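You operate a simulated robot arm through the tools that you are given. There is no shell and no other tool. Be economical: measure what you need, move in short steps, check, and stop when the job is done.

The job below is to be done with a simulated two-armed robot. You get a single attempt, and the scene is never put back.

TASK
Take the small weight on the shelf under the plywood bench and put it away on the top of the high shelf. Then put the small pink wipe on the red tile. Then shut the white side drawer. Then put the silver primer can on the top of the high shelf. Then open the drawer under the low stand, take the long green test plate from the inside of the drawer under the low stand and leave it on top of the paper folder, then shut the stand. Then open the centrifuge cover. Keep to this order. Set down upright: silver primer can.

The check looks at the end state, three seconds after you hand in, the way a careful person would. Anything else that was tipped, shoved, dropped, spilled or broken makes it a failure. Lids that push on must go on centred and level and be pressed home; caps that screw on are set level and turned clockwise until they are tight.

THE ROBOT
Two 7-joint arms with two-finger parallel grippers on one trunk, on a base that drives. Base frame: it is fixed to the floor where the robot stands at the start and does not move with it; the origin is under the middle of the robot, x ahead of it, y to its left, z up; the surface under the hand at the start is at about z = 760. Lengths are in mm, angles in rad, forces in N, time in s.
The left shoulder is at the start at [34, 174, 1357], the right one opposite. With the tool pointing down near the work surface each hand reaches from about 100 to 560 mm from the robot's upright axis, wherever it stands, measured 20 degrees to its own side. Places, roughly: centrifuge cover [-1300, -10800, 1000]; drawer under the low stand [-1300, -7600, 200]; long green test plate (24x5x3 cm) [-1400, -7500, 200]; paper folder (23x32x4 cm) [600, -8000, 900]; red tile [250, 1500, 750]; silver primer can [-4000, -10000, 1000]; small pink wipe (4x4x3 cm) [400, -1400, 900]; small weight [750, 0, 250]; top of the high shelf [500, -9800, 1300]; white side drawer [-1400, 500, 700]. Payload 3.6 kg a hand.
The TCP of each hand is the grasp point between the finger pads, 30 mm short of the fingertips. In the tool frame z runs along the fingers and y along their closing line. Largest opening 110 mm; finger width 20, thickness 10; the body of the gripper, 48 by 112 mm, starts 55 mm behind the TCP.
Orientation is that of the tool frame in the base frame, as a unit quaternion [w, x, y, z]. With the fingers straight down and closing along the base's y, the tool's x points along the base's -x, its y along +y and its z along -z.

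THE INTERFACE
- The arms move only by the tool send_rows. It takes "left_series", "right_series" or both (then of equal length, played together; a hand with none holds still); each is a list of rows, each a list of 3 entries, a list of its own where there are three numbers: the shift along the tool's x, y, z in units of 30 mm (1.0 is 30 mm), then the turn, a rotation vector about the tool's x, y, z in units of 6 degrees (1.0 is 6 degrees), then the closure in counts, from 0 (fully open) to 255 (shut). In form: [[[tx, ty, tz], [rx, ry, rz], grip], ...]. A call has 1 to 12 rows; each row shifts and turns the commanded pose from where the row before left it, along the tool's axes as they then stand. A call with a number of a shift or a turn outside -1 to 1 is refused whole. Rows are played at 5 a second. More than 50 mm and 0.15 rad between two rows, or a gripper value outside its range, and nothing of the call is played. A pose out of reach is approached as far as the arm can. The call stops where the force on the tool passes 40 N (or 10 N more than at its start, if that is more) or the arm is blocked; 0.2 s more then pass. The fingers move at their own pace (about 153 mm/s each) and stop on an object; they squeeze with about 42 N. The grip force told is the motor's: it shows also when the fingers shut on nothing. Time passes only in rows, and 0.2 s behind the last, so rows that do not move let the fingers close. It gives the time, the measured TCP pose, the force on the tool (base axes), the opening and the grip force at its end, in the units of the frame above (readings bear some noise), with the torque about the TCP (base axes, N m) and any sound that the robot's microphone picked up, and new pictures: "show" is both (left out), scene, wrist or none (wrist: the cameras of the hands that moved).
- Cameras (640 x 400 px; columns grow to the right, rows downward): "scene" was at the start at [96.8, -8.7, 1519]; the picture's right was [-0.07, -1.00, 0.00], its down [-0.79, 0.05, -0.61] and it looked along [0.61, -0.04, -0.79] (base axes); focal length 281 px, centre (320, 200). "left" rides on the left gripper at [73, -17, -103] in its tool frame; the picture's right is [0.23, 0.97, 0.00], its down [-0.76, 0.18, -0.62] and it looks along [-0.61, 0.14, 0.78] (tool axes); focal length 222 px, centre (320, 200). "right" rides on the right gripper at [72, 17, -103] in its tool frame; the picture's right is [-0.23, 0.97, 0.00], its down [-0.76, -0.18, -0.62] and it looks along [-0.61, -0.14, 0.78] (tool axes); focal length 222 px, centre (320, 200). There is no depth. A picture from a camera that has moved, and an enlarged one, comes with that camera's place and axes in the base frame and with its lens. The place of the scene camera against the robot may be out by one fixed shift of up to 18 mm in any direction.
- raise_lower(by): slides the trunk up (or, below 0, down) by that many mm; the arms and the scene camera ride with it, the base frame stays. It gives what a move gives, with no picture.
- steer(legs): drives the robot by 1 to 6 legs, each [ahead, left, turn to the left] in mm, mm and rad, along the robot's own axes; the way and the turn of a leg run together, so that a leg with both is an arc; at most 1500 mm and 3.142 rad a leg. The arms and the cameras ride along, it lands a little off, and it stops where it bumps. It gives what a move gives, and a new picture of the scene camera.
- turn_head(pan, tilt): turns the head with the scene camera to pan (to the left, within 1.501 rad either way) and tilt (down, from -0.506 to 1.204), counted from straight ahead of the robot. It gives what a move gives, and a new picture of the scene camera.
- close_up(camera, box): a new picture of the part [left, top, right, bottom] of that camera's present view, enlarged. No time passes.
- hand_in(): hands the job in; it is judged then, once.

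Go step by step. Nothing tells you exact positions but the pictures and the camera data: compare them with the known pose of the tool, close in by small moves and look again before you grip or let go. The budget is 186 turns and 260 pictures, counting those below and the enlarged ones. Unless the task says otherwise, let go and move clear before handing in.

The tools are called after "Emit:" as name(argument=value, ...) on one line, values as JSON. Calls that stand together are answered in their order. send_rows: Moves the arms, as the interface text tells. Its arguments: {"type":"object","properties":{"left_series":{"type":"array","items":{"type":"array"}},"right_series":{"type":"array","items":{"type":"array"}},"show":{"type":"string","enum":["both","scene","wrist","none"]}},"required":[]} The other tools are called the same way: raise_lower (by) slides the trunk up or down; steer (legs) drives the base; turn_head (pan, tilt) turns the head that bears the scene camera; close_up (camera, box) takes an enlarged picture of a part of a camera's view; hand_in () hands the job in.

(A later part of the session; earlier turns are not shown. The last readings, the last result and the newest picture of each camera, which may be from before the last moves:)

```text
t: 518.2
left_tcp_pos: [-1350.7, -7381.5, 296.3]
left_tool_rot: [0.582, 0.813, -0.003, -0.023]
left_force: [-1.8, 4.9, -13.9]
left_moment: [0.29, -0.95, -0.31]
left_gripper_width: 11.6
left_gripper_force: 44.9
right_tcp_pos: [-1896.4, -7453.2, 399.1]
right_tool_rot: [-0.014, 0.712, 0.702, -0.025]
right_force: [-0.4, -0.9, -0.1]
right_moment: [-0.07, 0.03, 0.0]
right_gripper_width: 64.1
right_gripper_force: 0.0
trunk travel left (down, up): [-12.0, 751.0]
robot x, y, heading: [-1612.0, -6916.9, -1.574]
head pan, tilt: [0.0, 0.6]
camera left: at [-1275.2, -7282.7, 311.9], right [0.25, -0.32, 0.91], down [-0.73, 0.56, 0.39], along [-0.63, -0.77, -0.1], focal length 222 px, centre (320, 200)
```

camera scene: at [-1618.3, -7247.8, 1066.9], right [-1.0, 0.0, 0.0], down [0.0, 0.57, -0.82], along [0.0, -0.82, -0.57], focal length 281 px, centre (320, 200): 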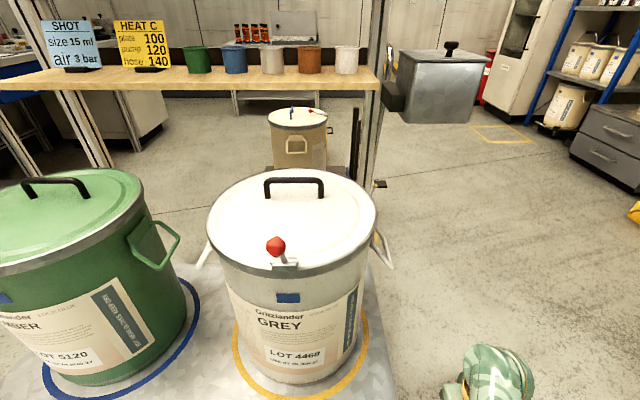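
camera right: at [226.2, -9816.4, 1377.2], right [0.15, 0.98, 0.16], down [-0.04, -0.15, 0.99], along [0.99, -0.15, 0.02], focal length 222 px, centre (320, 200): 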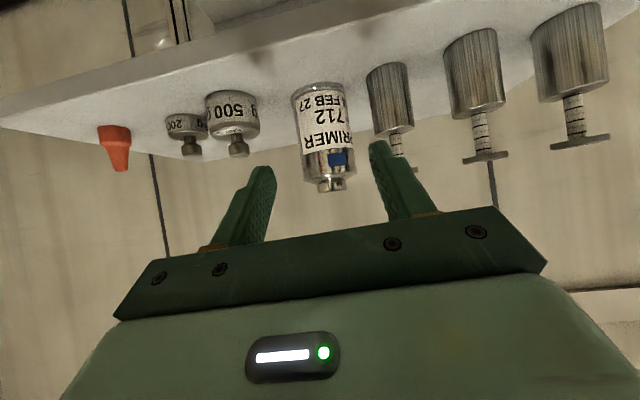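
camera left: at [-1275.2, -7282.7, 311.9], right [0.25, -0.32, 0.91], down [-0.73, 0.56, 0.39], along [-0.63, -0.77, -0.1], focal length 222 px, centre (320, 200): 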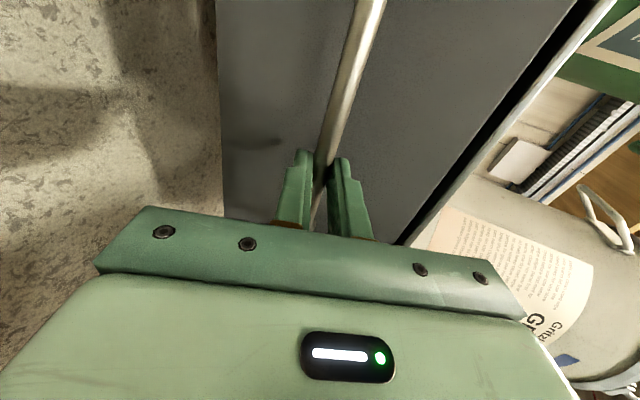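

Bar gripped. Pulling the drawer open by driving back.

Emit:
steer(legs=[[-260, 0, 0]])

Emit:
turn_head(pan=0.3, tilt=1.1)

```text
t: 520.1
left_tcp_pos: [-1350.7, -7122.2, 296.7]
left_tool_rot: [0.583, 0.812, -0.004, -0.023]
left_force: [5.6, -0.4, -25.6]
left_moment: [0.49, -0.94, 0.06]
left_gripper_width: 11.8
left_gripper_force: 45.1
right_tcp_pos: [-1895.2, -7189.9, 398.3]
right_tool_rot: [-0.014, 0.714, 0.7, -0.025]
right_force: [-0.1, 0.5, -0.2]
right_moment: [-0.01, 0.01, 0.02]
right_gripper_width: 64.7
right_gripper_force: 0.1
trunk travel left (down, up): [-12.0, 751.0]
robot x, y, heading: [-1609.0, -6651.3, -1.578]
head pan, tilt: [0.0, 0.6]
camera scene: at [-1617.9, -6987.3, 1066.3], right [-1.0, 0.0, 0.0], down [0.0, 0.57, -0.82], along [0.0, -0.82, -0.57], focal length 281 px, centre (320, 200)
```

scene: 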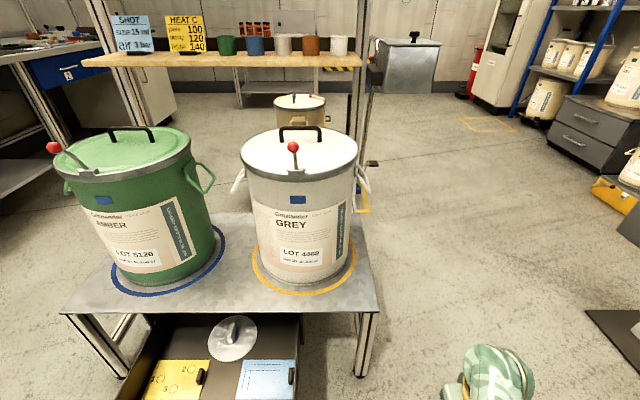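

```text
t: 521.0
left_tcp_pos: [-1352.0, -7121.7, 295.9]
left_tool_rot: [0.582, 0.813, -0.004, -0.023]
left_force: [1.4, 1.7, -14.2]
left_moment: [0.26, -0.8, -0.45]
left_gripper_width: 11.5
left_gripper_force: 45.0
right_tcp_pos: [-1896.6, -7189.7, 398.3]
right_tool_rot: [-0.015, 0.714, 0.7, -0.026]
right_force: [0.6, 0.0, -0.2]
right_moment: [0.0, 0.0, -0.02]
right_gripper_width: 64.6
right_gripper_force: 0.1
trunk travel left (down, up): [-12.0, 751.0]
robot x, y, heading: [-1611.3, -6649.1, -1.573]
head pan, tilt: [0.3, 1.1]
camera scene: at [-1599.6, -6958.5, 1028.0], right [-0.96, -0.29, 0.0], down [-0.26, 0.85, -0.45], along [0.13, -0.43, -0.89], focal length 281 px, centre (320, 200)
```

scene: 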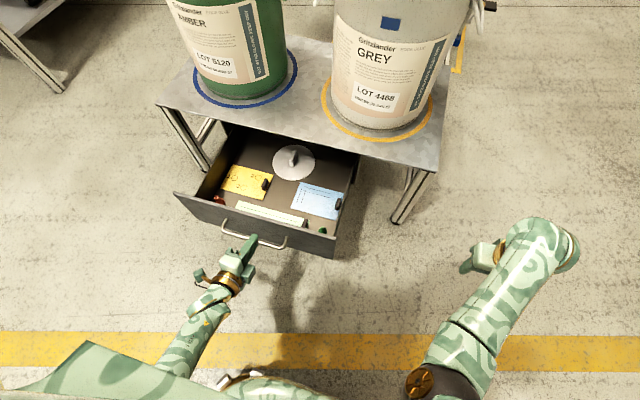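

The drawer is open about 260 mm with several things inside. Zooming in.

Emit:
close_up(camera="scene", box=[170, 120, 370, 260])

```text
2.86 times, centred on (270, 190) of scene
camera zoom: at [-1599.6, -6958.5, 1028.0], right [-0.96, -0.29, 0.0], down [-0.26, 0.85, -0.45], along [0.13, -0.43, -0.89], focal length 803 px, centre (463, 229)
```

zoom: 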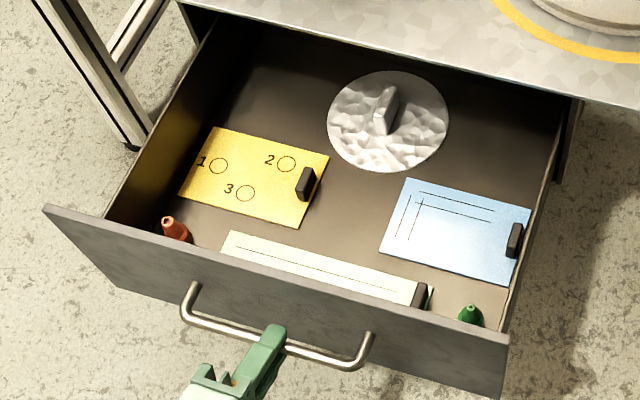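

The pale-green long plate lies just behind the drawer front, with a black grip tab at its -x end. I'll release the handle, back off, raise, and bring the right hand over it.

Emit:
send_rows(left_series=[[[0, 0, 0], [0, 0, 0], 100], [[0, 0, 0], [0, 0, 0], 100], [[0, 0, 0], [0, 0, 0], 100]], show="none")

Emit:
steer(legs=[[-100, 0, 0]])

Emit:
raise_lower(by=150)

Emit:
steer(legs=[[0, 425, 0], [135, 0, 0]])

Emit:
send_rows(right_series=[[[0, 0, 0], [0, 0, 0], 105]], show="wrist")

```text
t: 521.8
left_tcp_pos: [-1352.5, -7122.6, 296.8]
left_tool_rot: [0.583, 0.812, -0.005, -0.023]
left_force: [0.0, 0.3, 0.4]
left_moment: [0.01, 0.03, -0.02]
left_gripper_width: 66.8
left_gripper_force: 0.0
right_tcp_pos: [-1897.3, -7189.1, 399.5]
right_tool_rot: [-0.013, 0.714, 0.7, -0.026]
right_force: [0.0, -1.3, 0.2]
right_moment: [-0.01, -0.01, 0.0]
right_gripper_width: 64.6
right_gripper_force: 0.1
trunk travel left (down, up): [-12.0, 751.0]
robot x, y, heading: [-1608.5, -6652.6, -1.575]
head pan, tilt: [0.3, 1.1]
```

```text
t: 523.0
left_tcp_pos: [-1351.9, -7018.6, 297.7]
left_tool_rot: [0.583, 0.812, -0.004, -0.022]
left_force: [0.3, 0.3, 0.1]
left_moment: [-0.01, -0.02, -0.01]
left_gripper_width: 66.9
left_gripper_force: 0.2
right_tcp_pos: [-1895.3, -7086.0, 398.7]
right_tool_rot: [-0.014, 0.713, 0.7, -0.026]
right_force: [0.2, -0.7, 0.4]
right_moment: [0.02, 0.0, -0.01]
right_gripper_width: 64.7
right_gripper_force: 0.1
trunk travel left (down, up): [-12.0, 751.0]
robot x, y, heading: [-1610.5, -6546.7, -1.579]
head pan, tilt: [0.3, 1.1]
camera scene: at [-1599.4, -6854.1, 1028.4], right [-0.96, -0.29, 0.0], down [-0.26, 0.85, -0.45], along [0.13, -0.43, -0.89], focal length 281 px, centre (320, 200)
```

scene: 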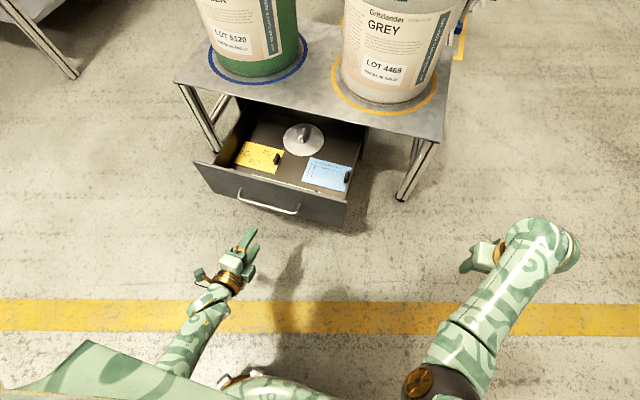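

```text
t: 524.7
left_tcp_pos: [-1352.3, -7018.2, 447.7]
left_tool_rot: [0.583, 0.812, -0.005, -0.022]
left_force: [0.8, -0.3, 0.3]
left_moment: [0.01, -0.02, -0.02]
left_gripper_width: 67.2
left_gripper_force: 0.0
right_tcp_pos: [-1895.0, -7085.2, 550.0]
right_tool_rot: [-0.014, 0.713, 0.7, -0.025]
right_force: [0.4, 0.4, -0.4]
right_moment: [-0.02, 0.02, -0.01]
right_gripper_width: 64.9
right_gripper_force: 0.1
trunk travel left (down, up): [-162.0, 601.0]
robot x, y, heading: [-1608.1, -6547.9, -1.58]
head pan, tilt: [0.3, 1.1]
```

```text
t: 528.2
left_tcp_pos: [-925.9, -7151.9, 447.4]
left_tool_rot: [0.582, 0.813, -0.004, -0.022]
left_force: [0.2, 0.3, -0.4]
left_moment: [-0.01, 0.06, 0.0]
left_gripper_width: 66.8
left_gripper_force: 0.1
right_tcp_pos: [-1471.6, -7219.1, 548.2]
right_tool_rot: [-0.014, 0.714, 0.7, -0.025]
right_force: [0.0, 0.2, -0.7]
right_moment: [0.03, 0.03, 0.0]
right_gripper_width: 64.8
right_gripper_force: 0.1
trunk travel left (down, up): [-162.0, 601.0]
robot x, y, heading: [-1183.5, -6677.2, -1.576]
head pan, tilt: [0.3, 1.1]
camera scene: at [-1174.1, -6894.2, 1189.6], right [-0.96, -0.29, 0.0], down [-0.26, 0.85, -0.45], along [0.13, -0.43, -0.89], focal length 281 px, centre (320, 200)
```

scene: 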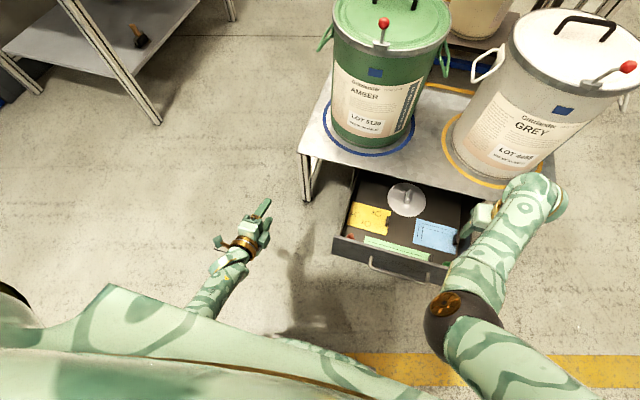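

```text
t: 528.6
left_tcp_pos: [-925.7, -7150.5, 447.5]
left_tool_rot: [0.584, 0.812, -0.004, -0.022]
left_force: [0.2, -0.2, 0.1]
left_moment: [0.0, -0.02, -0.01]
left_gripper_width: 66.7
left_gripper_force: 0.1
right_tcp_pos: [-1470.1, -7218.3, 548.7]
right_tool_rot: [-0.014, 0.714, 0.7, -0.026]
right_force: [0.1, -0.1, 0.3]
right_moment: [-0.01, 0.01, -0.02]
right_gripper_width: 64.9
right_gripper_force: 0.2
trunk travel left (down, up): [-162.0, 601.0]
robot x, y, heading: [-1185.4, -6682.4, -1.573]
head pan, tilt: [0.3, 1.1]
camera right: at [-1447.5, -7144.4, 651.1], right [0.97, -0.25, -0.05], down [-0.16, -0.75, 0.65], along [-0.2, -0.62, -0.76], focal length 222 px, centre (320, 200)
```

right: 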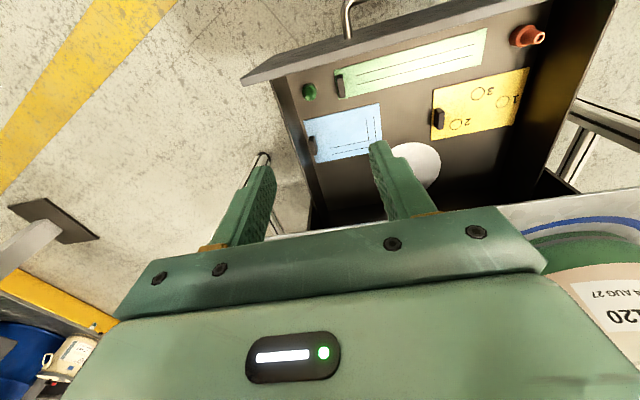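

The plate is centred at about (-1338, -7239); its tab is at (-1458, -7237). The camera mount would hit the drawer front, so I'll lean the hand 30° the other way first.

Emit:
send_rows(right_series=[[[0, 0, 0], [0, 1, 0], 140], [[0, 0, 0], [0, 1, 0], 140], [[0, 0, 0], [0, 1, 0], 140], [[0, 0, 0], [0, 1, 0], 140], [[0, 0, 0], [0, 1, 0], 140]], show="wrist")

```text
t: 529.8
left_tcp_pos: [-926.1, -7150.8, 447.4]
left_tool_rot: [0.583, 0.812, -0.004, -0.022]
left_force: [-0.3, 0.8, -0.1]
left_moment: [0.0, 0.02, -0.01]
left_gripper_width: 67.0
left_gripper_force: 0.1
right_tcp_pos: [-1471.5, -7218.8, 549.4]
right_tool_rot: [-0.195, 0.696, 0.672, 0.16]
right_force: [-1.2, 0.6, -0.4]
right_moment: [-0.03, 0.03, 0.01]
right_gripper_width: 49.6
right_gripper_force: 0.0
trunk travel left (down, up): [-162.0, 601.0]
robot x, y, heading: [-1181.0, -6677.1, -1.576]
head pan, tilt: [0.3, 1.1]
camera right: at [-1448.2, -7205.7, 674.7], right [0.96, -0.22, -0.16], down [-0.19, -0.96, 0.18], along [-0.2, -0.15, -0.97], focal length 222 px, centre (320, 200)
```

right: 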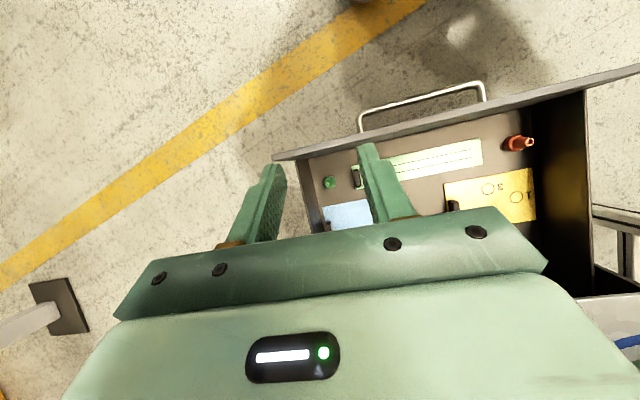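

Emit:
raise_lower(by=-150)

Emit:
send_rows(right_series=[[[-0.49, 0.2, 0.58], [0, 0, 0], 140], [[-0.49, 0.2, 0.58], [0, 0, 0], 140], [[-0.49, 0.2, 0.58], [0, 0, 0], 140], [[-0.49, 0.2, 0.58], [0, 0, 0], 140]], show="both")

```text
t: 531.6
left_tcp_pos: [-926.7, -7152.3, 298.1]
left_tool_rot: [0.584, 0.812, -0.004, -0.023]
left_force: [0.7, 0.2, 0.3]
left_moment: [0.02, -0.02, 0.02]
left_gripper_width: 66.9
left_gripper_force: 0.1
right_tcp_pos: [-1471.3, -7218.6, 399.4]
right_tool_rot: [-0.194, 0.696, 0.672, 0.159]
right_force: [0.1, 0.1, 0.3]
right_moment: [0.0, 0.01, 0.01]
right_gripper_width: 49.4
right_gripper_force: 0.0
trunk travel left (down, up): [-12.0, 751.0]
robot x, y, heading: [-1190.7, -6681.5, -1.572]
head pan, tilt: [0.3, 1.1]
```

```text
t: 532.6
left_tcp_pos: [-926.6, -7151.5, 297.4]
left_tool_rot: [0.583, 0.812, -0.004, -0.022]
left_force: [0.2, -0.4, -1.1]
left_moment: [0.01, 0.02, 0.01]
left_gripper_width: 67.3
left_gripper_force: 0.1
right_tcp_pos: [-1455.2, -7233.5, 320.4]
right_tool_rot: [-0.196, 0.696, 0.672, 0.159]
right_force: [0.0, 0.4, 0.7]
right_moment: [-0.03, 0.0, -0.01]
right_gripper_width: 49.6
right_gripper_force: 0.1
right hand out of reach, approached as far as the arm can: row 4
trunk travel left (down, up): [-12.0, 751.0]
robot x, y, heading: [-1185.0, -6678.8, -1.575]
head pan, tilt: [0.3, 1.1]
camera scene: at [-1174.2, -6986.8, 1028.4], right [-0.96, -0.29, 0.0], down [-0.26, 0.85, -0.45], along [0.13, -0.43, -0.89], focal length 281 px, centre (320, 200)
camera right: at [-1431.2, -7220.2, 444.7], right [0.96, -0.22, -0.17], down [-0.19, -0.96, 0.19], along [-0.2, -0.15, -0.97], focal length 222 px, centre (320, 200)
```

scene: 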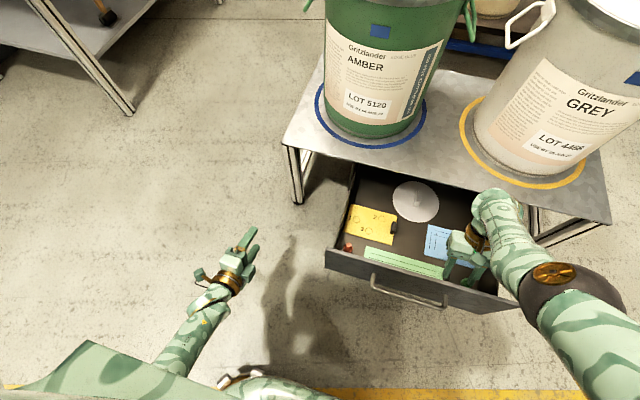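
right: 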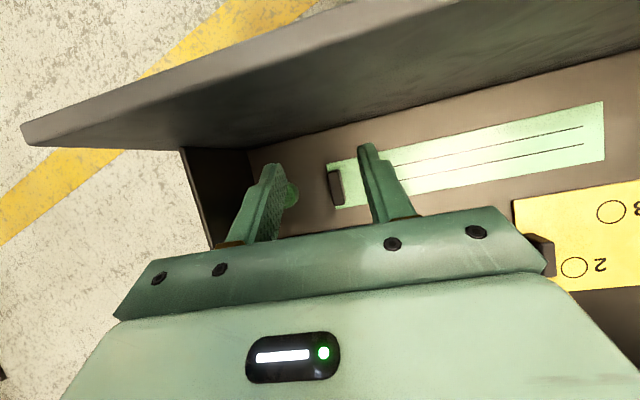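

Close to the arm's limit here. I'll raise, shift the robot toward the drawer and compensate with the arm.

Emit:
raise_lower(by=150)

Emit:
steer(legs=[[50, -140, 0]])

Emit:
send_rows(right_series=[[[0.35, 0.95, 0.18], [0, 0, 0], 140], [[0.35, 0.95, 0.18], [0, 0, 0], 140], [[0.35, 0.95, 0.18], [0, 0, 0], 140], [[0.35, 0.95, 0.18], [0, 0, 0], 140], [[0, 0.8, 0], [0, 0, 0], 140]], show="wrist")

```text
t: 534.3
left_tcp_pos: [-926.4, -7151.3, 446.8]
left_tool_rot: [0.582, 0.813, -0.004, -0.023]
left_force: [0.1, 0.5, 0.1]
left_moment: [-0.01, 0.0, -0.01]
left_gripper_width: 66.7
left_gripper_force: 0.0
right_tcp_pos: [-1454.8, -7276.7, 563.9]
right_tool_rot: [-0.119, 0.713, 0.685, 0.087]
right_force: [0.3, -0.3, -0.7]
right_moment: [-0.02, 0.0, -0.01]
right_gripper_width: 49.8
right_gripper_force: 0.2
trunk travel left (down, up): [-162.0, 601.0]
robot x, y, heading: [-1186.4, -6680.8, -1.574]
head pan, tilt: [0.3, 1.1]
```

```text
t: 535.7
left_tcp_pos: [-1071.3, -7201.6, 447.4]
left_tool_rot: [0.582, 0.813, -0.005, -0.023]
left_force: [-0.9, 0.0, -0.1]
left_moment: [0.01, 0.0, 0.03]
left_gripper_width: 66.9
left_gripper_force: 0.1
right_tcp_pos: [-1598.6, -7328.0, 564.0]
right_tool_rot: [-0.119, 0.713, 0.686, 0.087]
right_force: [-0.1, -0.4, 0.2]
right_moment: [-0.01, 0.02, 0.02]
right_gripper_width: 49.8
right_gripper_force: 0.1
trunk travel left (down, up): [-162.0, 601.0]
robot x, y, heading: [-1331.4, -6732.0, -1.576]
head pan, tilt: [0.3, 1.1]
camera scene: at [-1319.1, -6944.2, 1189.7], right [-0.96, -0.29, 0.0], down [-0.26, 0.85, -0.45], along [0.13, -0.43, -0.89], focal length 281 px, centre (320, 200)
```

scene: 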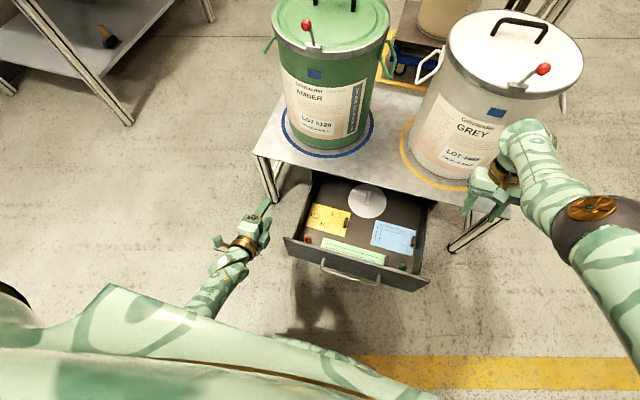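

```text
t: 536.9
left_tcp_pos: [-1070.9, -7201.3, 446.0]
left_tool_rot: [0.583, 0.812, -0.005, -0.023]
left_force: [-0.2, -0.3, -0.1]
left_moment: [-0.01, 0.02, 0.0]
left_gripper_width: 66.7
left_gripper_force: 0.1
right_tcp_pos: [-1460.4, -7284.9, 548.7]
right_tool_rot: [-0.119, 0.714, 0.685, 0.087]
right_force: [-0.1, 0.7, 0.2]
right_moment: [0.0, 0.0, -0.01]
right_gripper_width: 49.7
right_gripper_force: 0.0
trunk travel left (down, up): [-162.0, 601.0]
robot x, y, heading: [-1329.3, -6731.8, -1.579]
head pan, tilt: [0.3, 1.1]
camera right: at [-1436.9, -7245.7, 667.6], right [0.96, -0.25, -0.11], down [-0.19, -0.9, 0.39], along [-0.2, -0.35, -0.91], focal length 222 px, centre (320, 200)
```

right: 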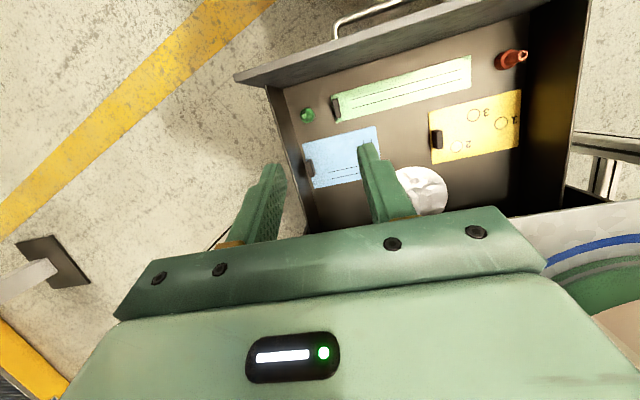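

Emit:
send_rows(right_series=[[[0, 0, 0], [0, 1, 0], 140], [[0, 0, 0], [0, 1, 0], 140], [[0.52, 0.15, 0.29], [0, 0, 0], 140], [[0.52, 0.15, 0.29], [0, 0, 0], 140]], show="none")

Emit:
raise_lower(by=-155)

Emit:
send_rows(right_series=[[[-0.5, 0, 0.87], [0, 0, 0], 140], [[-0.5, 0, 0.87], [0, 0, 0], 140], [[-0.5, 0, 0.87], [0, 0, 0], 140]], show="wrist")

```text
t: 537.9
left_tcp_pos: [-1070.9, -7201.2, 448.0]
left_tool_rot: [0.583, 0.812, -0.005, -0.022]
left_force: [-0.1, 0.9, 0.2]
left_moment: [0.03, 0.01, -0.01]
left_gripper_width: 66.8
left_gripper_force: 0.0
right_tcp_pos: [-1475.3, -7230.1, 555.8]
right_tool_rot: [-0.19, 0.7, 0.669, 0.161]
right_force: [0.3, -0.5, 0.1]
right_moment: [0.0, -0.03, -0.01]
right_gripper_width: 49.8
right_gripper_force: 0.1
right hand out of reach, approached as far as the arm can: row 1, 2
trunk travel left (down, up): [-162.0, 601.0]
robot x, y, heading: [-1331.3, -6735.0, -1.573]
head pan, tilt: [0.3, 1.1]
```

```text
t: 539.7
left_tcp_pos: [-1070.1, -7201.4, 293.0]
left_tool_rot: [0.584, 0.812, -0.005, -0.022]
left_force: [-0.4, 0.3, 0.4]
left_moment: [-0.02, -0.03, 0.01]
left_gripper_width: 66.8
left_gripper_force: 0.1
right_tcp_pos: [-1476.6, -7230.1, 400.6]
right_tool_rot: [-0.19, 0.7, 0.669, 0.16]
right_force: [-0.6, 0.5, -0.1]
right_moment: [-0.01, -0.02, 0.0]
right_gripper_width: 49.5
right_gripper_force: 0.1
trunk travel left (down, up): [-7.0, 756.0]
robot x, y, heading: [-1327.3, -6734.3, -1.575]
head pan, tilt: [0.3, 1.1]
```

```text
t: 540.5
left_tcp_pos: [-1070.2, -7202.1, 292.3]
left_tool_rot: [0.584, 0.812, -0.004, -0.023]
left_force: [0.5, -0.1, 0.0]
left_moment: [0.0, 0.04, -0.03]
left_gripper_width: 67.0
left_gripper_force: 0.2
right_tcp_pos: [-1482.5, -7232.2, 309.2]
right_tool_rot: [-0.19, 0.701, 0.669, 0.161]
right_force: [-0.9, 0.0, -0.5]
right_moment: [-0.02, -0.02, -0.02]
right_gripper_width: 49.5
right_gripper_force: 0.0
trunk travel left (down, up): [-7.0, 756.0]
robot x, y, heading: [-1330.2, -6732.9, -1.578]
head pan, tilt: [0.3, 1.1]
camera right: at [-1459.3, -7219.3, 433.2], right [0.96, -0.23, -0.16], down [-0.2, -0.96, 0.19], along [-0.2, -0.15, -0.97], focal length 222 px, centre (320, 200)
```

right: 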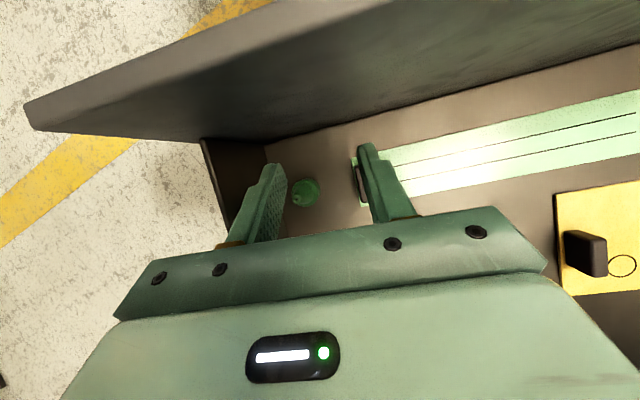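

Now well placed. Shifting 24 mm in +x and descending around the tab.

Emit:
send_rows(right_series=[[[0, 0.85, 0], [0, 0, 0], 155], [[-0.45, 0, 0.42], [0, 0, 0], 160], [[-0.45, 0, 0.42], [0, 0, 0], 160], [[-0.35, 0, 0.32], [0, 0, 0], 160]], show="wrist")

```text
t: 541.5
left_tcp_pos: [-1070.7, -7202.2, 293.5]
left_tool_rot: [0.583, 0.812, -0.004, -0.021]
left_force: [0.6, -1.0, -0.2]
left_moment: [-0.01, 0.01, 0.0]
left_gripper_width: 66.9
left_gripper_force: 0.0
right_tcp_pos: [-1457.9, -7238.6, 282.3]
right_tool_rot: [-0.189, 0.701, 0.668, 0.16]
right_force: [0.3, 0.1, -0.3]
right_moment: [0.0, 0.03, 0.0]
right_gripper_width: 41.1
right_gripper_force: 0.1
right hand out of reach, approached as far as the arm can: row 3, 4
trunk travel left (down, up): [-7.0, 756.0]
robot x, y, heading: [-1332.9, -6724.9, -1.578]
head pan, tilt: [0.3, 1.1]
camera right: at [-1434.2, -7225.5, 406.8], right [0.96, -0.23, -0.16], down [-0.2, -0.96, 0.19], along [-0.2, -0.15, -0.97], focal length 222 px, centre (320, 200)
```

right: 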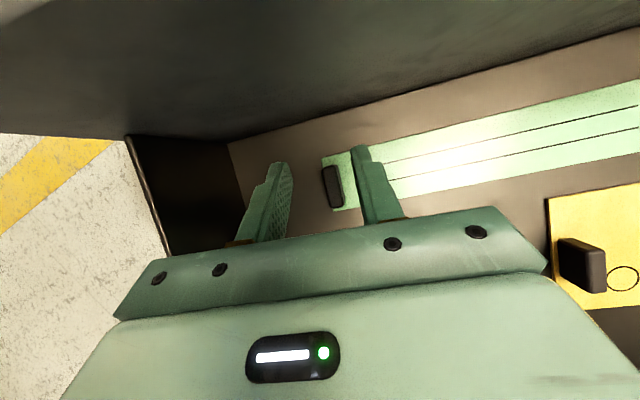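

The wrist limit stops the descent. I'll lift a little, bring the robot 60 mm closer, and compensate.

Emit:
send_rows(right_series=[[[0.4, 0, -0.72], [0, 0, 0], 160]], show="none")

Emit:
steer(legs=[[60, 0, 0]])

Emit:
send_rows(right_series=[[[0.87, 0, 0.49], [0, 0, 0], 160], [[0.75, 0, 0.42], [0, 0, 0], 160], [[-0.36, 0, 0.65], [0, 0, 0], 160]], show="wrist")

```text
t: 541.9
left_tcp_pos: [-1070.1, -7202.4, 291.7]
left_tool_rot: [0.583, 0.812, -0.004, -0.022]
left_force: [0.3, -0.3, -0.3]
left_moment: [0.01, -0.02, 0.0]
left_gripper_width: 66.9
left_gripper_force: 0.1
right_tcp_pos: [-1457.6, -7237.5, 308.5]
right_tool_rot: [-0.19, 0.7, 0.669, 0.161]
right_force: [-0.8, 0.2, -0.3]
right_moment: [-0.02, -0.03, 0.03]
right_gripper_width: 41.1
right_gripper_force: 0.1
trunk travel left (down, up): [-7.0, 756.0]
robot x, y, heading: [-1329.0, -6730.9, -1.58]
head pan, tilt: [0.3, 1.1]
```

```text
t: 542.9
left_tcp_pos: [-1072.4, -7259.7, 292.2]
left_tool_rot: [0.583, 0.812, -0.005, -0.023]
left_force: [-0.1, 1.1, -0.7]
left_moment: [-0.02, 0.03, -0.04]
left_gripper_width: 66.9
left_gripper_force: 0.1
right_tcp_pos: [-1456.7, -7296.2, 308.7]
right_tool_rot: [-0.191, 0.701, 0.668, 0.161]
right_force: [0.3, -0.2, -0.7]
right_moment: [-0.04, -0.02, -0.02]
right_gripper_width: 41.2
right_gripper_force: 0.1
trunk travel left (down, up): [-7.0, 756.0]
robot x, y, heading: [-1326.0, -6794.0, -1.577]
head pan, tilt: [0.3, 1.1]
camera scene: at [-1319.8, -7098.8, 1022.9], right [-0.96, -0.29, 0.0], down [-0.26, 0.85, -0.45], along [0.13, -0.43, -0.89], focal length 281 px, centre (320, 200)
```

scene: 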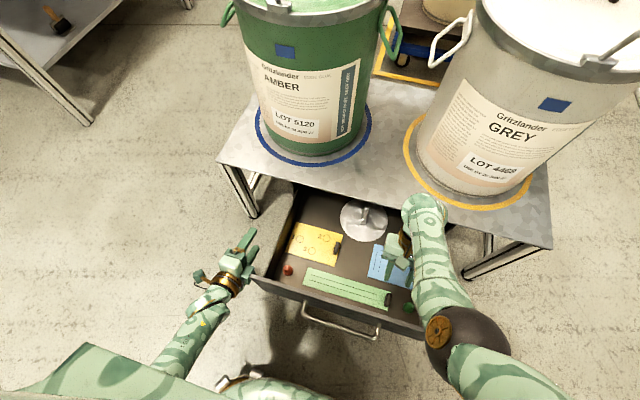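

```text
t: 543.6
left_tcp_pos: [-1071.8, -7259.0, 292.6]
left_tool_rot: [0.583, 0.812, -0.005, -0.023]
left_force: [0.0, 0.2, -0.4]
left_moment: [-0.01, 0.0, 0.01]
left_gripper_width: 66.8
left_gripper_force: 0.1
right_tcp_pos: [-1455.5, -7238.5, 284.8]
right_tool_rot: [-0.19, 0.7, 0.669, 0.162]
right_force: [-0.7, 0.3, -0.5]
right_moment: [-0.02, 0.01, 0.01]
right_gripper_width: 41.1
right_gripper_force: 0.1
trunk travel left (down, up): [-7.0, 756.0]
robot x, y, heading: [-1330.1, -6785.9, -1.58]
head pan, tilt: [0.3, 1.1]
camera right: at [-1432.4, -7226.2, 409.9], right [0.96, -0.23, -0.16], down [-0.2, -0.96, 0.19], along [-0.19, -0.15, -0.97], focal length 222 px, centre (320, 200)
```

right: 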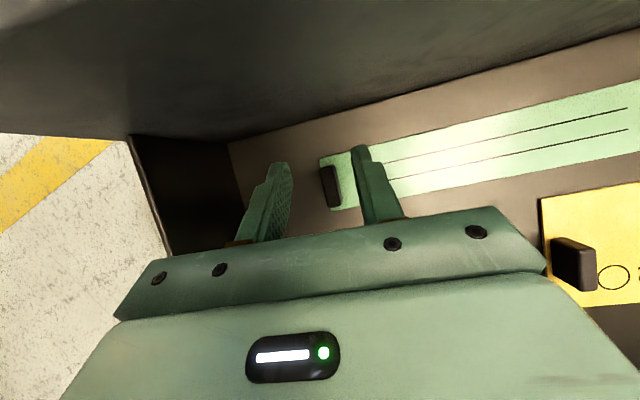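

Reach is fine now. Descending the last bit.

Emit:
send_rows(right_series=[[[-0.46, 0.03, 0.35], [0, 0, 0], 160], [[-0.46, 0.03, 0.35], [0, 0, 0], 160]], show="wrist")

```text
t: 544.2
left_tcp_pos: [-1071.9, -7260.9, 291.9]
left_tool_rot: [0.583, 0.812, -0.005, -0.024]
left_force: [0.1, -0.1, -0.1]
left_moment: [0.03, 0.02, 0.03]
left_gripper_width: 66.9
left_gripper_force: 0.2
right_tcp_pos: [-1455.4, -7256.0, 252.8]
right_tool_rot: [-0.19, 0.702, 0.668, 0.161]
right_force: [0.3, 0.0, 0.2]
right_moment: [-0.03, 0.02, 0.01]
right_gripper_width: 41.2
right_gripper_force: 0.1
trunk travel left (down, up): [-7.0, 756.0]
robot x, y, heading: [-1331.3, -6786.2, -1.579]
head pan, tilt: [0.3, 1.1]
camera right: at [-1433.2, -7241.6, 378.3], right [0.96, -0.23, -0.16], down [-0.2, -0.96, 0.19], along [-0.2, -0.15, -0.97], focal length 222 px, centre (320, 200)
```

right: 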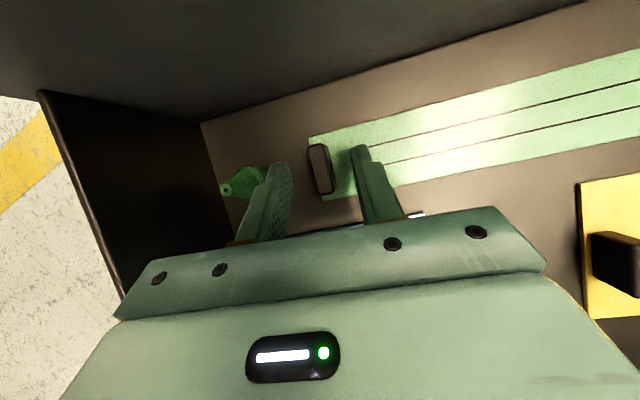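

The tab is between the pads. Closing.

Emit:
send_rows(right_series=[[[0, 0, 0], [0, 0, 0], 255], [[0, 0, 0], [0, 0, 0], 255], [[0, 0, 0], [0, 0, 0], 255]], show="wrist")

```text
t: 545.0
left_tcp_pos: [-1072.1, -7260.3, 292.7]
left_tool_rot: [0.583, 0.812, -0.005, -0.024]
left_force: [-0.1, 0.9, 0.9]
left_moment: [0.01, -0.02, 0.0]
left_gripper_width: 66.8
left_gripper_force: 0.1
right_tcp_pos: [-1455.1, -7254.8, 253.2]
right_tool_rot: [-0.189, 0.701, 0.668, 0.161]
right_force: [0.4, 0.7, 1.7]
right_moment: [-0.03, -0.5, 0.21]
right_gripper_width: 11.3
right_gripper_force: 41.9
trunk travel left (down, up): [-7.0, 756.0]
robot x, y, heading: [-1328.2, -6785.9, -1.578]
head pan, tilt: [0.3, 1.1]
camera right: at [-1433.5, -7241.7, 378.5], right [0.96, -0.23, -0.16], down [-0.2, -0.96, 0.19], along [-0.2, -0.15, -0.97], focal length 222 px, centre (320, 200)
```

right: 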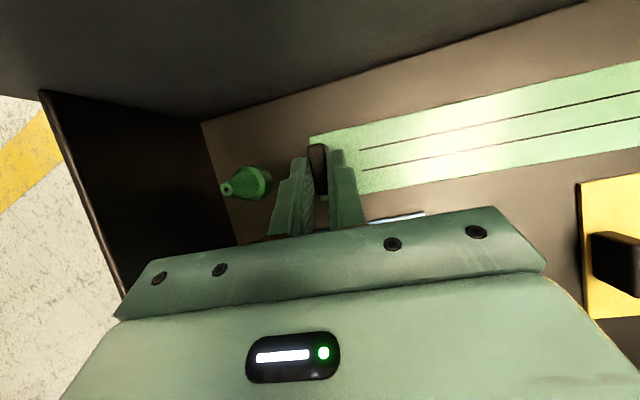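

Tab gripped. Lifting straight up.

Emit:
send_rows(right_series=[[[0.24, 0, -0.43], [0, 0, 0], 255], [[0.45, 0, -0.85], [0, 0, 0], 255], [[0.45, 0, -0.85], [0, 0, 0], 255], [[0.45, 0, -0.85], [0, 0, 0], 255], [[0.45, 0, -0.85], [0, 0, 0], 255], [[0.45, 0, -0.85], [0, 0, 0], 255], [[0.45, 0, -0.85], [0, 0, 0], 255]], show="both")

```text
t: 546.6
left_tcp_pos: [-1071.7, -7259.8, 292.4]
left_tool_rot: [0.583, 0.812, -0.005, -0.023]
left_force: [-0.2, -0.7, -0.6]
left_moment: [-0.01, -0.01, 0.03]
left_gripper_width: 66.9
left_gripper_force: 0.0
right_tcp_pos: [-1461.5, -7276.7, 413.0]
right_tool_rot: [-0.188, 0.708, 0.665, 0.145]
right_force: [0.5, 0.8, -1.3]
right_moment: [0.04, 0.08, 0.04]
right_gripper_width: 11.0
right_gripper_force: 42.5
right hand out of reach, approached as far as the arm can: row 6, 7
trunk travel left (down, up): [-7.0, 756.0]
robot x, y, heading: [-1331.4, -6793.3, -1.576]
head pan, tilt: [0.3, 1.1]
camera scene: at [-1319.8, -7098.8, 1022.9], right [-0.96, -0.29, 0.0], down [-0.26, 0.85, -0.45], along [0.13, -0.43, -0.89], focal length 281 px, centre (320, 200)
camera right: at [-1435.4, -7260.5, 537.6], right [0.95, -0.24, -0.17], down [-0.2, -0.95, 0.22], along [-0.22, -0.17, -0.96], focal length 222 px, centre (320, 200)
```

scene: 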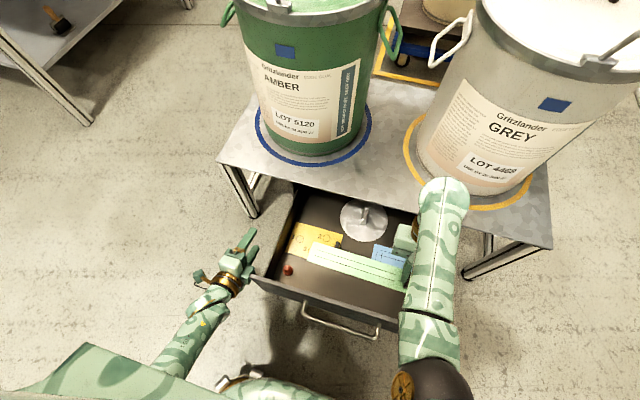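
right: 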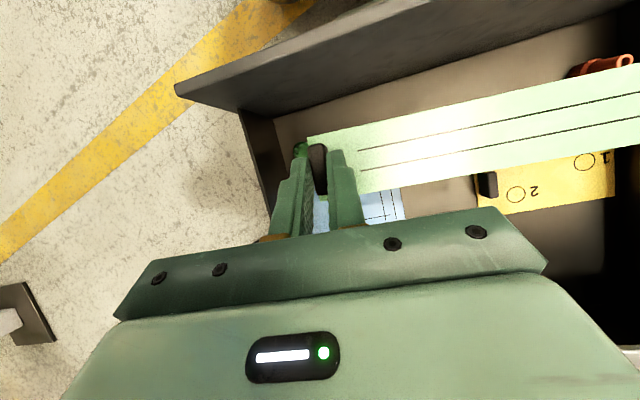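

The plate is up. Raising the trunk, backing off, and lifting the left hand out of the way.

Emit:
raise_lower(by=200)

Emit:
steer(legs=[[-300, 0, 0]])

Emit:
send_rows(left_series=[[[0, 0.71, -0.51], [0, 0, 0], 100], [[0, 0.71, -0.51], [0, 0, 0], 100], [[0, 0.71, -0.51], [0, 0, 0], 100], [[0, 0.71, -0.51], [0, 0, 0], 100], [[0, 0.71, -0.51], [0, 0, 0], 100], [[0, 0.71, -0.51], [0, 0, 0], 100], [[0, 0.71, -0.51], [0, 0, 0], 100], [[0, 0.71, -0.51], [0, 0, 0], 100], [[0, 0.71, -0.51], [0, 0, 0], 100], [[0, 0.71, -0.51], [0, 0, 0], 100], [[0, 0.71, -0.51], [0, 0, 0], 100], [[0, 0.71, -0.51], [0, 0, 0], 100]], show="none")

Emit:
raise_lower(by=400)

Emit:
turn_head(pan=0.2, tilt=0.7)

```text
t: 548.8
left_tcp_pos: [-1071.7, -7260.6, 490.9]
left_tool_rot: [0.583, 0.812, -0.004, -0.023]
left_force: [-0.1, -0.2, 0.1]
left_moment: [-0.02, -0.02, 0.01]
left_gripper_width: 67.0
left_gripper_force: 0.2
right_tcp_pos: [-1446.8, -7265.4, 609.2]
right_tool_rot: [-0.19, 0.7, 0.669, 0.161]
right_force: [-0.4, 0.1, -0.6]
right_moment: [0.09, 0.06, 0.0]
right_gripper_width: 11.2
right_gripper_force: 42.4
trunk travel left (down, up): [-207.0, 556.0]
robot x, y, heading: [-1328.5, -6788.6, -1.578]
head pan, tilt: [0.3, 1.1]
```

```text
t: 550.9
left_tcp_pos: [-1070.8, -6963.4, 492.2]
left_tool_rot: [0.583, 0.812, -0.006, -0.023]
left_force: [0.4, -0.6, -0.7]
left_moment: [0.02, 0.02, -0.02]
left_gripper_width: 66.9
left_gripper_force: 0.2
right_tcp_pos: [-1445.9, -6966.1, 610.2]
right_tool_rot: [-0.189, 0.701, 0.668, 0.16]
right_force: [0.3, 0.6, -0.6]
right_moment: [0.0, 0.08, -0.03]
right_gripper_width: 10.9
right_gripper_force: 41.8
trunk travel left (down, up): [-207.0, 556.0]
robot x, y, heading: [-1325.6, -6489.8, -1.58]
head pan, tilt: [0.3, 1.1]
camera scene: at [-1317.0, -6678.5, 1237.1], right [-0.96, -0.29, 0.0], down [-0.26, 0.85, -0.45], along [0.13, -0.43, -0.89], focal length 281 px, centre (320, 200)
```

scene: 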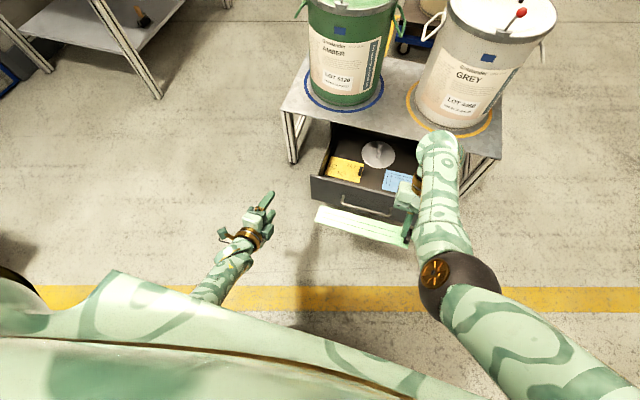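

```text
t: 553.5
left_tcp_pos: [-1057.6, -6872.2, 795.6]
left_tool_rot: [0.583, 0.812, -0.006, -0.023]
left_force: [0.0, 0.5, -0.4]
left_moment: [0.02, -0.04, -0.02]
left_gripper_width: 66.7
left_gripper_force: 0.0
right_tcp_pos: [-1447.1, -6966.0, 610.6]
right_tool_rot: [-0.19, 0.702, 0.667, 0.16]
right_force: [-0.4, -0.5, -0.5]
right_moment: [0.01, 0.06, 0.0]
right_gripper_width: 10.8
right_gripper_force: 42.2
trunk travel left (down, up): [-207.0, 556.0]
robot x, y, heading: [-1329.0, -6495.4, -1.577]
head pan, tilt: [0.3, 1.1]
```

```text
t: 557.3
left_tcp_pos: [-1057.2, -6871.5, 1192.7]
left_tool_rot: [0.583, 0.812, -0.006, -0.024]
left_force: [0.5, 0.2, 0.1]
left_moment: [-0.02, -0.02, -0.04]
left_gripper_width: 67.0
left_gripper_force: 0.0
right_tcp_pos: [-1447.2, -6979.0, 1079.2]
right_tool_rot: [-0.136, 0.714, 0.678, 0.11]
right_force: [-0.8, 0.5, -0.4]
right_moment: [0.05, 0.06, -0.01]
right_gripper_width: 11.0
right_gripper_force: 42.2
trunk travel left (down, up): [-607.0, 156.0]
robot x, y, heading: [-1326.7, -6489.6, -1.582]
head pan, tilt: [0.3, 1.1]
```

```text
t: 558.2
left_tcp_pos: [-1058.0, -6871.0, 1193.1]
left_tool_rot: [0.583, 0.812, -0.006, -0.024]
left_force: [-0.3, -0.1, 0.7]
left_moment: [0.01, 0.02, 0.01]
left_gripper_width: 66.9
left_gripper_force: 0.0
right_tcp_pos: [-1447.2, -6979.9, 1078.1]
right_tool_rot: [-0.136, 0.715, 0.678, 0.109]
right_force: [0.0, 0.4, -0.3]
right_moment: [0.01, 0.07, 0.02]
right_gripper_width: 11.1
right_gripper_force: 42.1
trunk travel left (down, up): [-607.0, 156.0]
robot x, y, heading: [-1325.7, -6488.1, -1.583]
head pan, tilt: [0.201, 0.7]
camera scene: at [-1317.8, -6591.9, 1672.4], right [-0.98, -0.19, 0.0], down [-0.12, 0.63, -0.76], along [0.15, -0.75, -0.65], focal length 281 px, centre (320, 200)
```

scene: 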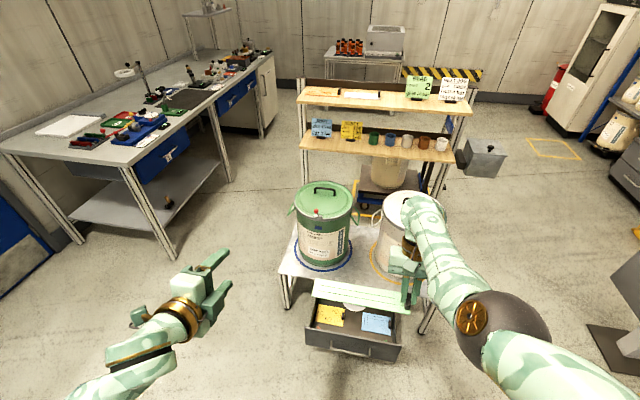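

The folder is at about (530, -7880) near the bench end. Driving around to the bench's end, staying in the gap.

Emit:
steer(legs=[[0, 850, 0], [440, 0, 0], [0, 700, 0]])

Emit:
turn_head(pan=0.15, tilt=0.8)

```text
t: 568.5
left_tcp_pos: [519.6, -7316.5, 1193.5]
left_tool_rot: [0.583, 0.812, -0.001, -0.02]
left_force: [0.0, 1.4, -0.4]
left_moment: [-0.02, 0.02, 0.01]
left_gripper_width: 66.9
left_gripper_force: 0.0
right_tcp_pos: [131.9, -7430.3, 1078.7]
right_tool_rot: [-0.137, 0.711, 0.682, 0.108]
right_force: [0.5, 0.2, -0.6]
right_moment: [-0.01, 0.08, 0.01]
right_gripper_width: 11.0
right_gripper_force: 41.5
trunk travel left (down, up): [-607.0, 156.0]
robot x, y, heading: [244.8, -6939.9, -1.566]
head pan, tilt: [0.201, 0.7]
camera scene: at [255.8, -7040.0, 1672.5], right [-0.98, -0.2, 0.0], down [-0.13, 0.63, -0.76], along [0.15, -0.75, -0.64], focal length 281 px, centre (320, 200)
```

scene: 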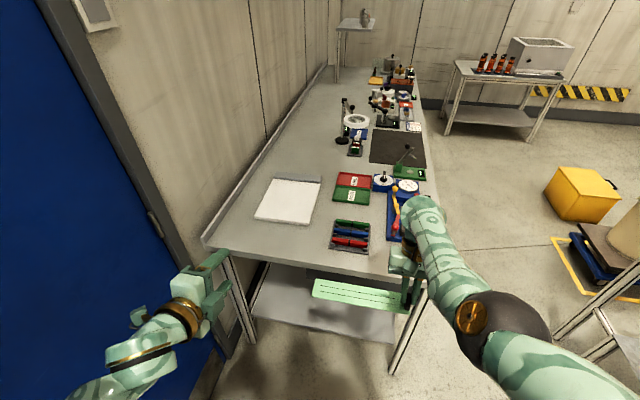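

```text
t: 569.2
left_tcp_pos: [520.0, -7315.9, 1192.7]
left_tool_rot: [0.583, 0.812, -0.002, -0.02]
left_force: [-0.1, -0.4, -0.5]
left_moment: [-0.01, 0.03, -0.01]
left_gripper_width: 67.2
left_gripper_force: 0.0
right_tcp_pos: [131.8, -7429.5, 1078.0]
right_tool_rot: [-0.137, 0.71, 0.682, 0.109]
right_force: [-0.6, 0.1, -0.9]
right_moment: [0.01, 0.1, -0.02]
right_gripper_width: 11.0
right_gripper_force: 42.1
trunk travel left (down, up): [-607.0, 156.0]
robot x, y, heading: [245.6, -6941.0, -1.572]
head pan, tilt: [0.15, 0.799]
camera scene: at [251.2, -7036.5, 1664.3], right [-0.99, -0.15, 0.0], down [-0.11, 0.71, -0.7], along [0.11, -0.69, -0.72], focal length 281 px, centre (320, 200)
```

scene: 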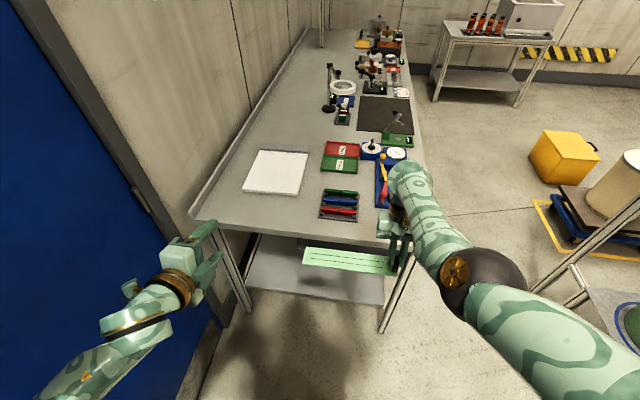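

The folder spans about x 455–700, y -7803 to -8082. I'll tuck the left arm inward and shift the right hand 60 mm left before moving closer to the wall.

Emit:
send_rows(left_series=[[[-0.9, 0, 0.2], [0, 0, 0], 100], [[-0.9, 0, 0.2], [0, 0, 0], 100], [[-0.9, 0, 0.2], [0, 0, 0], 100], [[-0.9, 0, 0.2], [0, 0, 0], 100], [[-0.9, 0, 0.2], [0, 0, 0], 100]], right_series=[[[0, 0.6, 0], [0, 0, 0], 255], [[0, 0.6, 0], [0, 0, 0], 255], [[0, 0.6, 0], [0, 0, 0], 255], [[0, 0.2, 0], [0, 0, 0], 255], [[0, 0, 0], [0, 0, 0], 255]], show="none")

Emit:
turn_head(pan=0.7, tilt=0.7)

```text
t: 570.4
left_tcp_pos: [382.0, -7341.6, 1189.1]
left_tool_rot: [0.583, 0.812, -0.002, -0.019]
left_force: [0.1, 0.0, 0.0]
left_moment: [0.01, 0.0, 0.01]
left_gripper_width: 66.8
left_gripper_force: 0.1
right_tcp_pos: [177.5, -7422.9, 1080.7]
right_tool_rot: [-0.136, 0.711, 0.682, 0.108]
right_force: [0.0, 0.1, -1.2]
right_moment: [0.01, 0.09, 0.02]
right_gripper_width: 10.9
right_gripper_force: 41.4
right hand out of reach, approached as far as the arm can: row 2, 3
trunk travel left (down, up): [-607.0, 156.0]
robot x, y, heading: [243.7, -6936.7, -1.568]
head pan, tilt: [0.15, 0.799]
```

```text
t: 571.4
left_tcp_pos: [382.6, -7342.0, 1188.6]
left_tool_rot: [0.583, 0.812, -0.001, -0.021]
left_force: [0.9, -0.3, -0.1]
left_moment: [-0.01, -0.04, 0.01]
left_gripper_width: 66.8
left_gripper_force: 0.0
right_tcp_pos: [177.8, -7423.1, 1079.5]
right_tool_rot: [-0.137, 0.711, 0.681, 0.108]
right_force: [-0.2, -0.5, -1.8]
right_moment: [-0.02, 0.07, -0.03]
right_gripper_width: 11.0
right_gripper_force: 42.4
trunk travel left (down, up): [-607.0, 156.0]
robot x, y, heading: [246.2, -6936.6, -1.57]
head pan, tilt: [0.7, 0.7]
camera scene: at [293.1, -7021.8, 1672.5], right [-0.76, -0.65, 0.0], down [-0.42, 0.49, -0.76], along [0.49, -0.58, -0.64], focal length 281 px, centre (320, 200)
```

scene: 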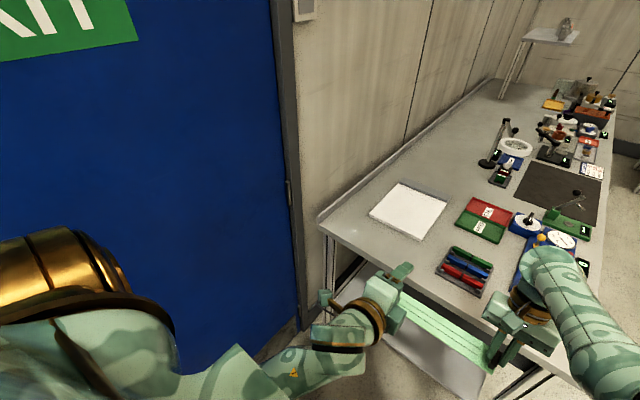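

Left arm is compact now. Moving left 268 and ahead 330.

Emit:
steer(legs=[[0, 265, 0], [330, 0, 0]])

Emit:
send_rows(right_series=[[[0, 0, 0], [0, 0, 0], 255]], show="wrist")

```text
t: 575.0
left_tcp_pos: [647.3, -7671.5, 1188.9]
left_tool_rot: [0.583, 0.812, 0.0, -0.02]
left_force: [-0.1, 0.0, 0.4]
left_moment: [-0.02, -0.01, -0.01]
left_gripper_width: 66.9
left_gripper_force: 0.1
right_tcp_pos: [442.4, -7754.2, 1080.6]
right_tool_rot: [-0.137, 0.71, 0.682, 0.109]
right_force: [-0.2, 0.7, -1.5]
right_moment: [0.01, 0.06, -0.03]
right_gripper_width: 11.1
right_gripper_force: 42.1
trunk travel left (down, up): [-607.0, 156.0]
robot x, y, heading: [509.7, -7272.2, -1.564]
head pan, tilt: [0.7, 0.7]
camera scene: at [557.3, -7352.4, 1672.5], right [-0.76, -0.65, 0.0], down [-0.42, 0.49, -0.76], along [0.5, -0.58, -0.64], focal length 281 px, centre (320, 200)
```

scene: 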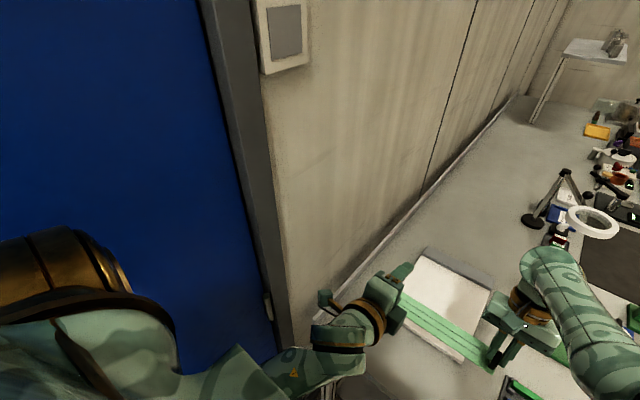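

```text
t: 575.4
left_tcp_pos: [647.3, -7671.0, 1188.0]
left_tool_rot: [0.583, 0.812, 0.0, -0.019]
left_force: [-0.1, 0.6, -0.4]
left_moment: [0.0, -0.04, -0.01]
left_gripper_width: 67.1
left_gripper_force: 0.0
right_tcp_pos: [442.8, -7752.3, 1081.3]
right_tool_rot: [-0.137, 0.709, 0.683, 0.108]
right_force: [-0.1, 0.6, -0.7]
right_moment: [0.0, 0.1, 0.0]
right_gripper_width: 10.8
right_gripper_force: 42.2
trunk travel left (down, up): [-607.0, 156.0]
robot x, y, heading: [508.5, -7270.0, -1.562]
head pan, tilt: [0.7, 0.7]
camera right: at [465.9, -7720.7, 1202.1], right [0.96, -0.24, -0.12], down [-0.19, -0.92, 0.33], along [-0.19, -0.3, -0.93], focal length 222 px, centre (320, 200)
```

right: 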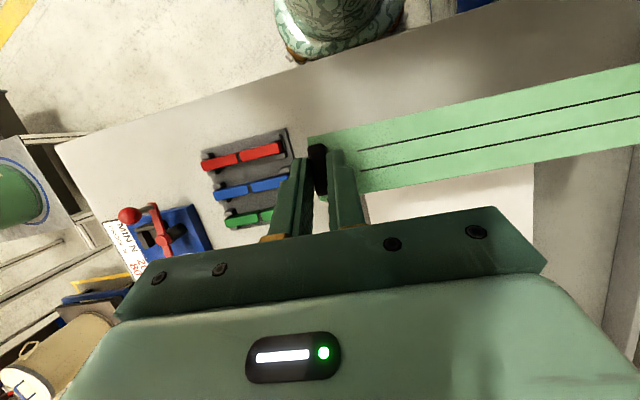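

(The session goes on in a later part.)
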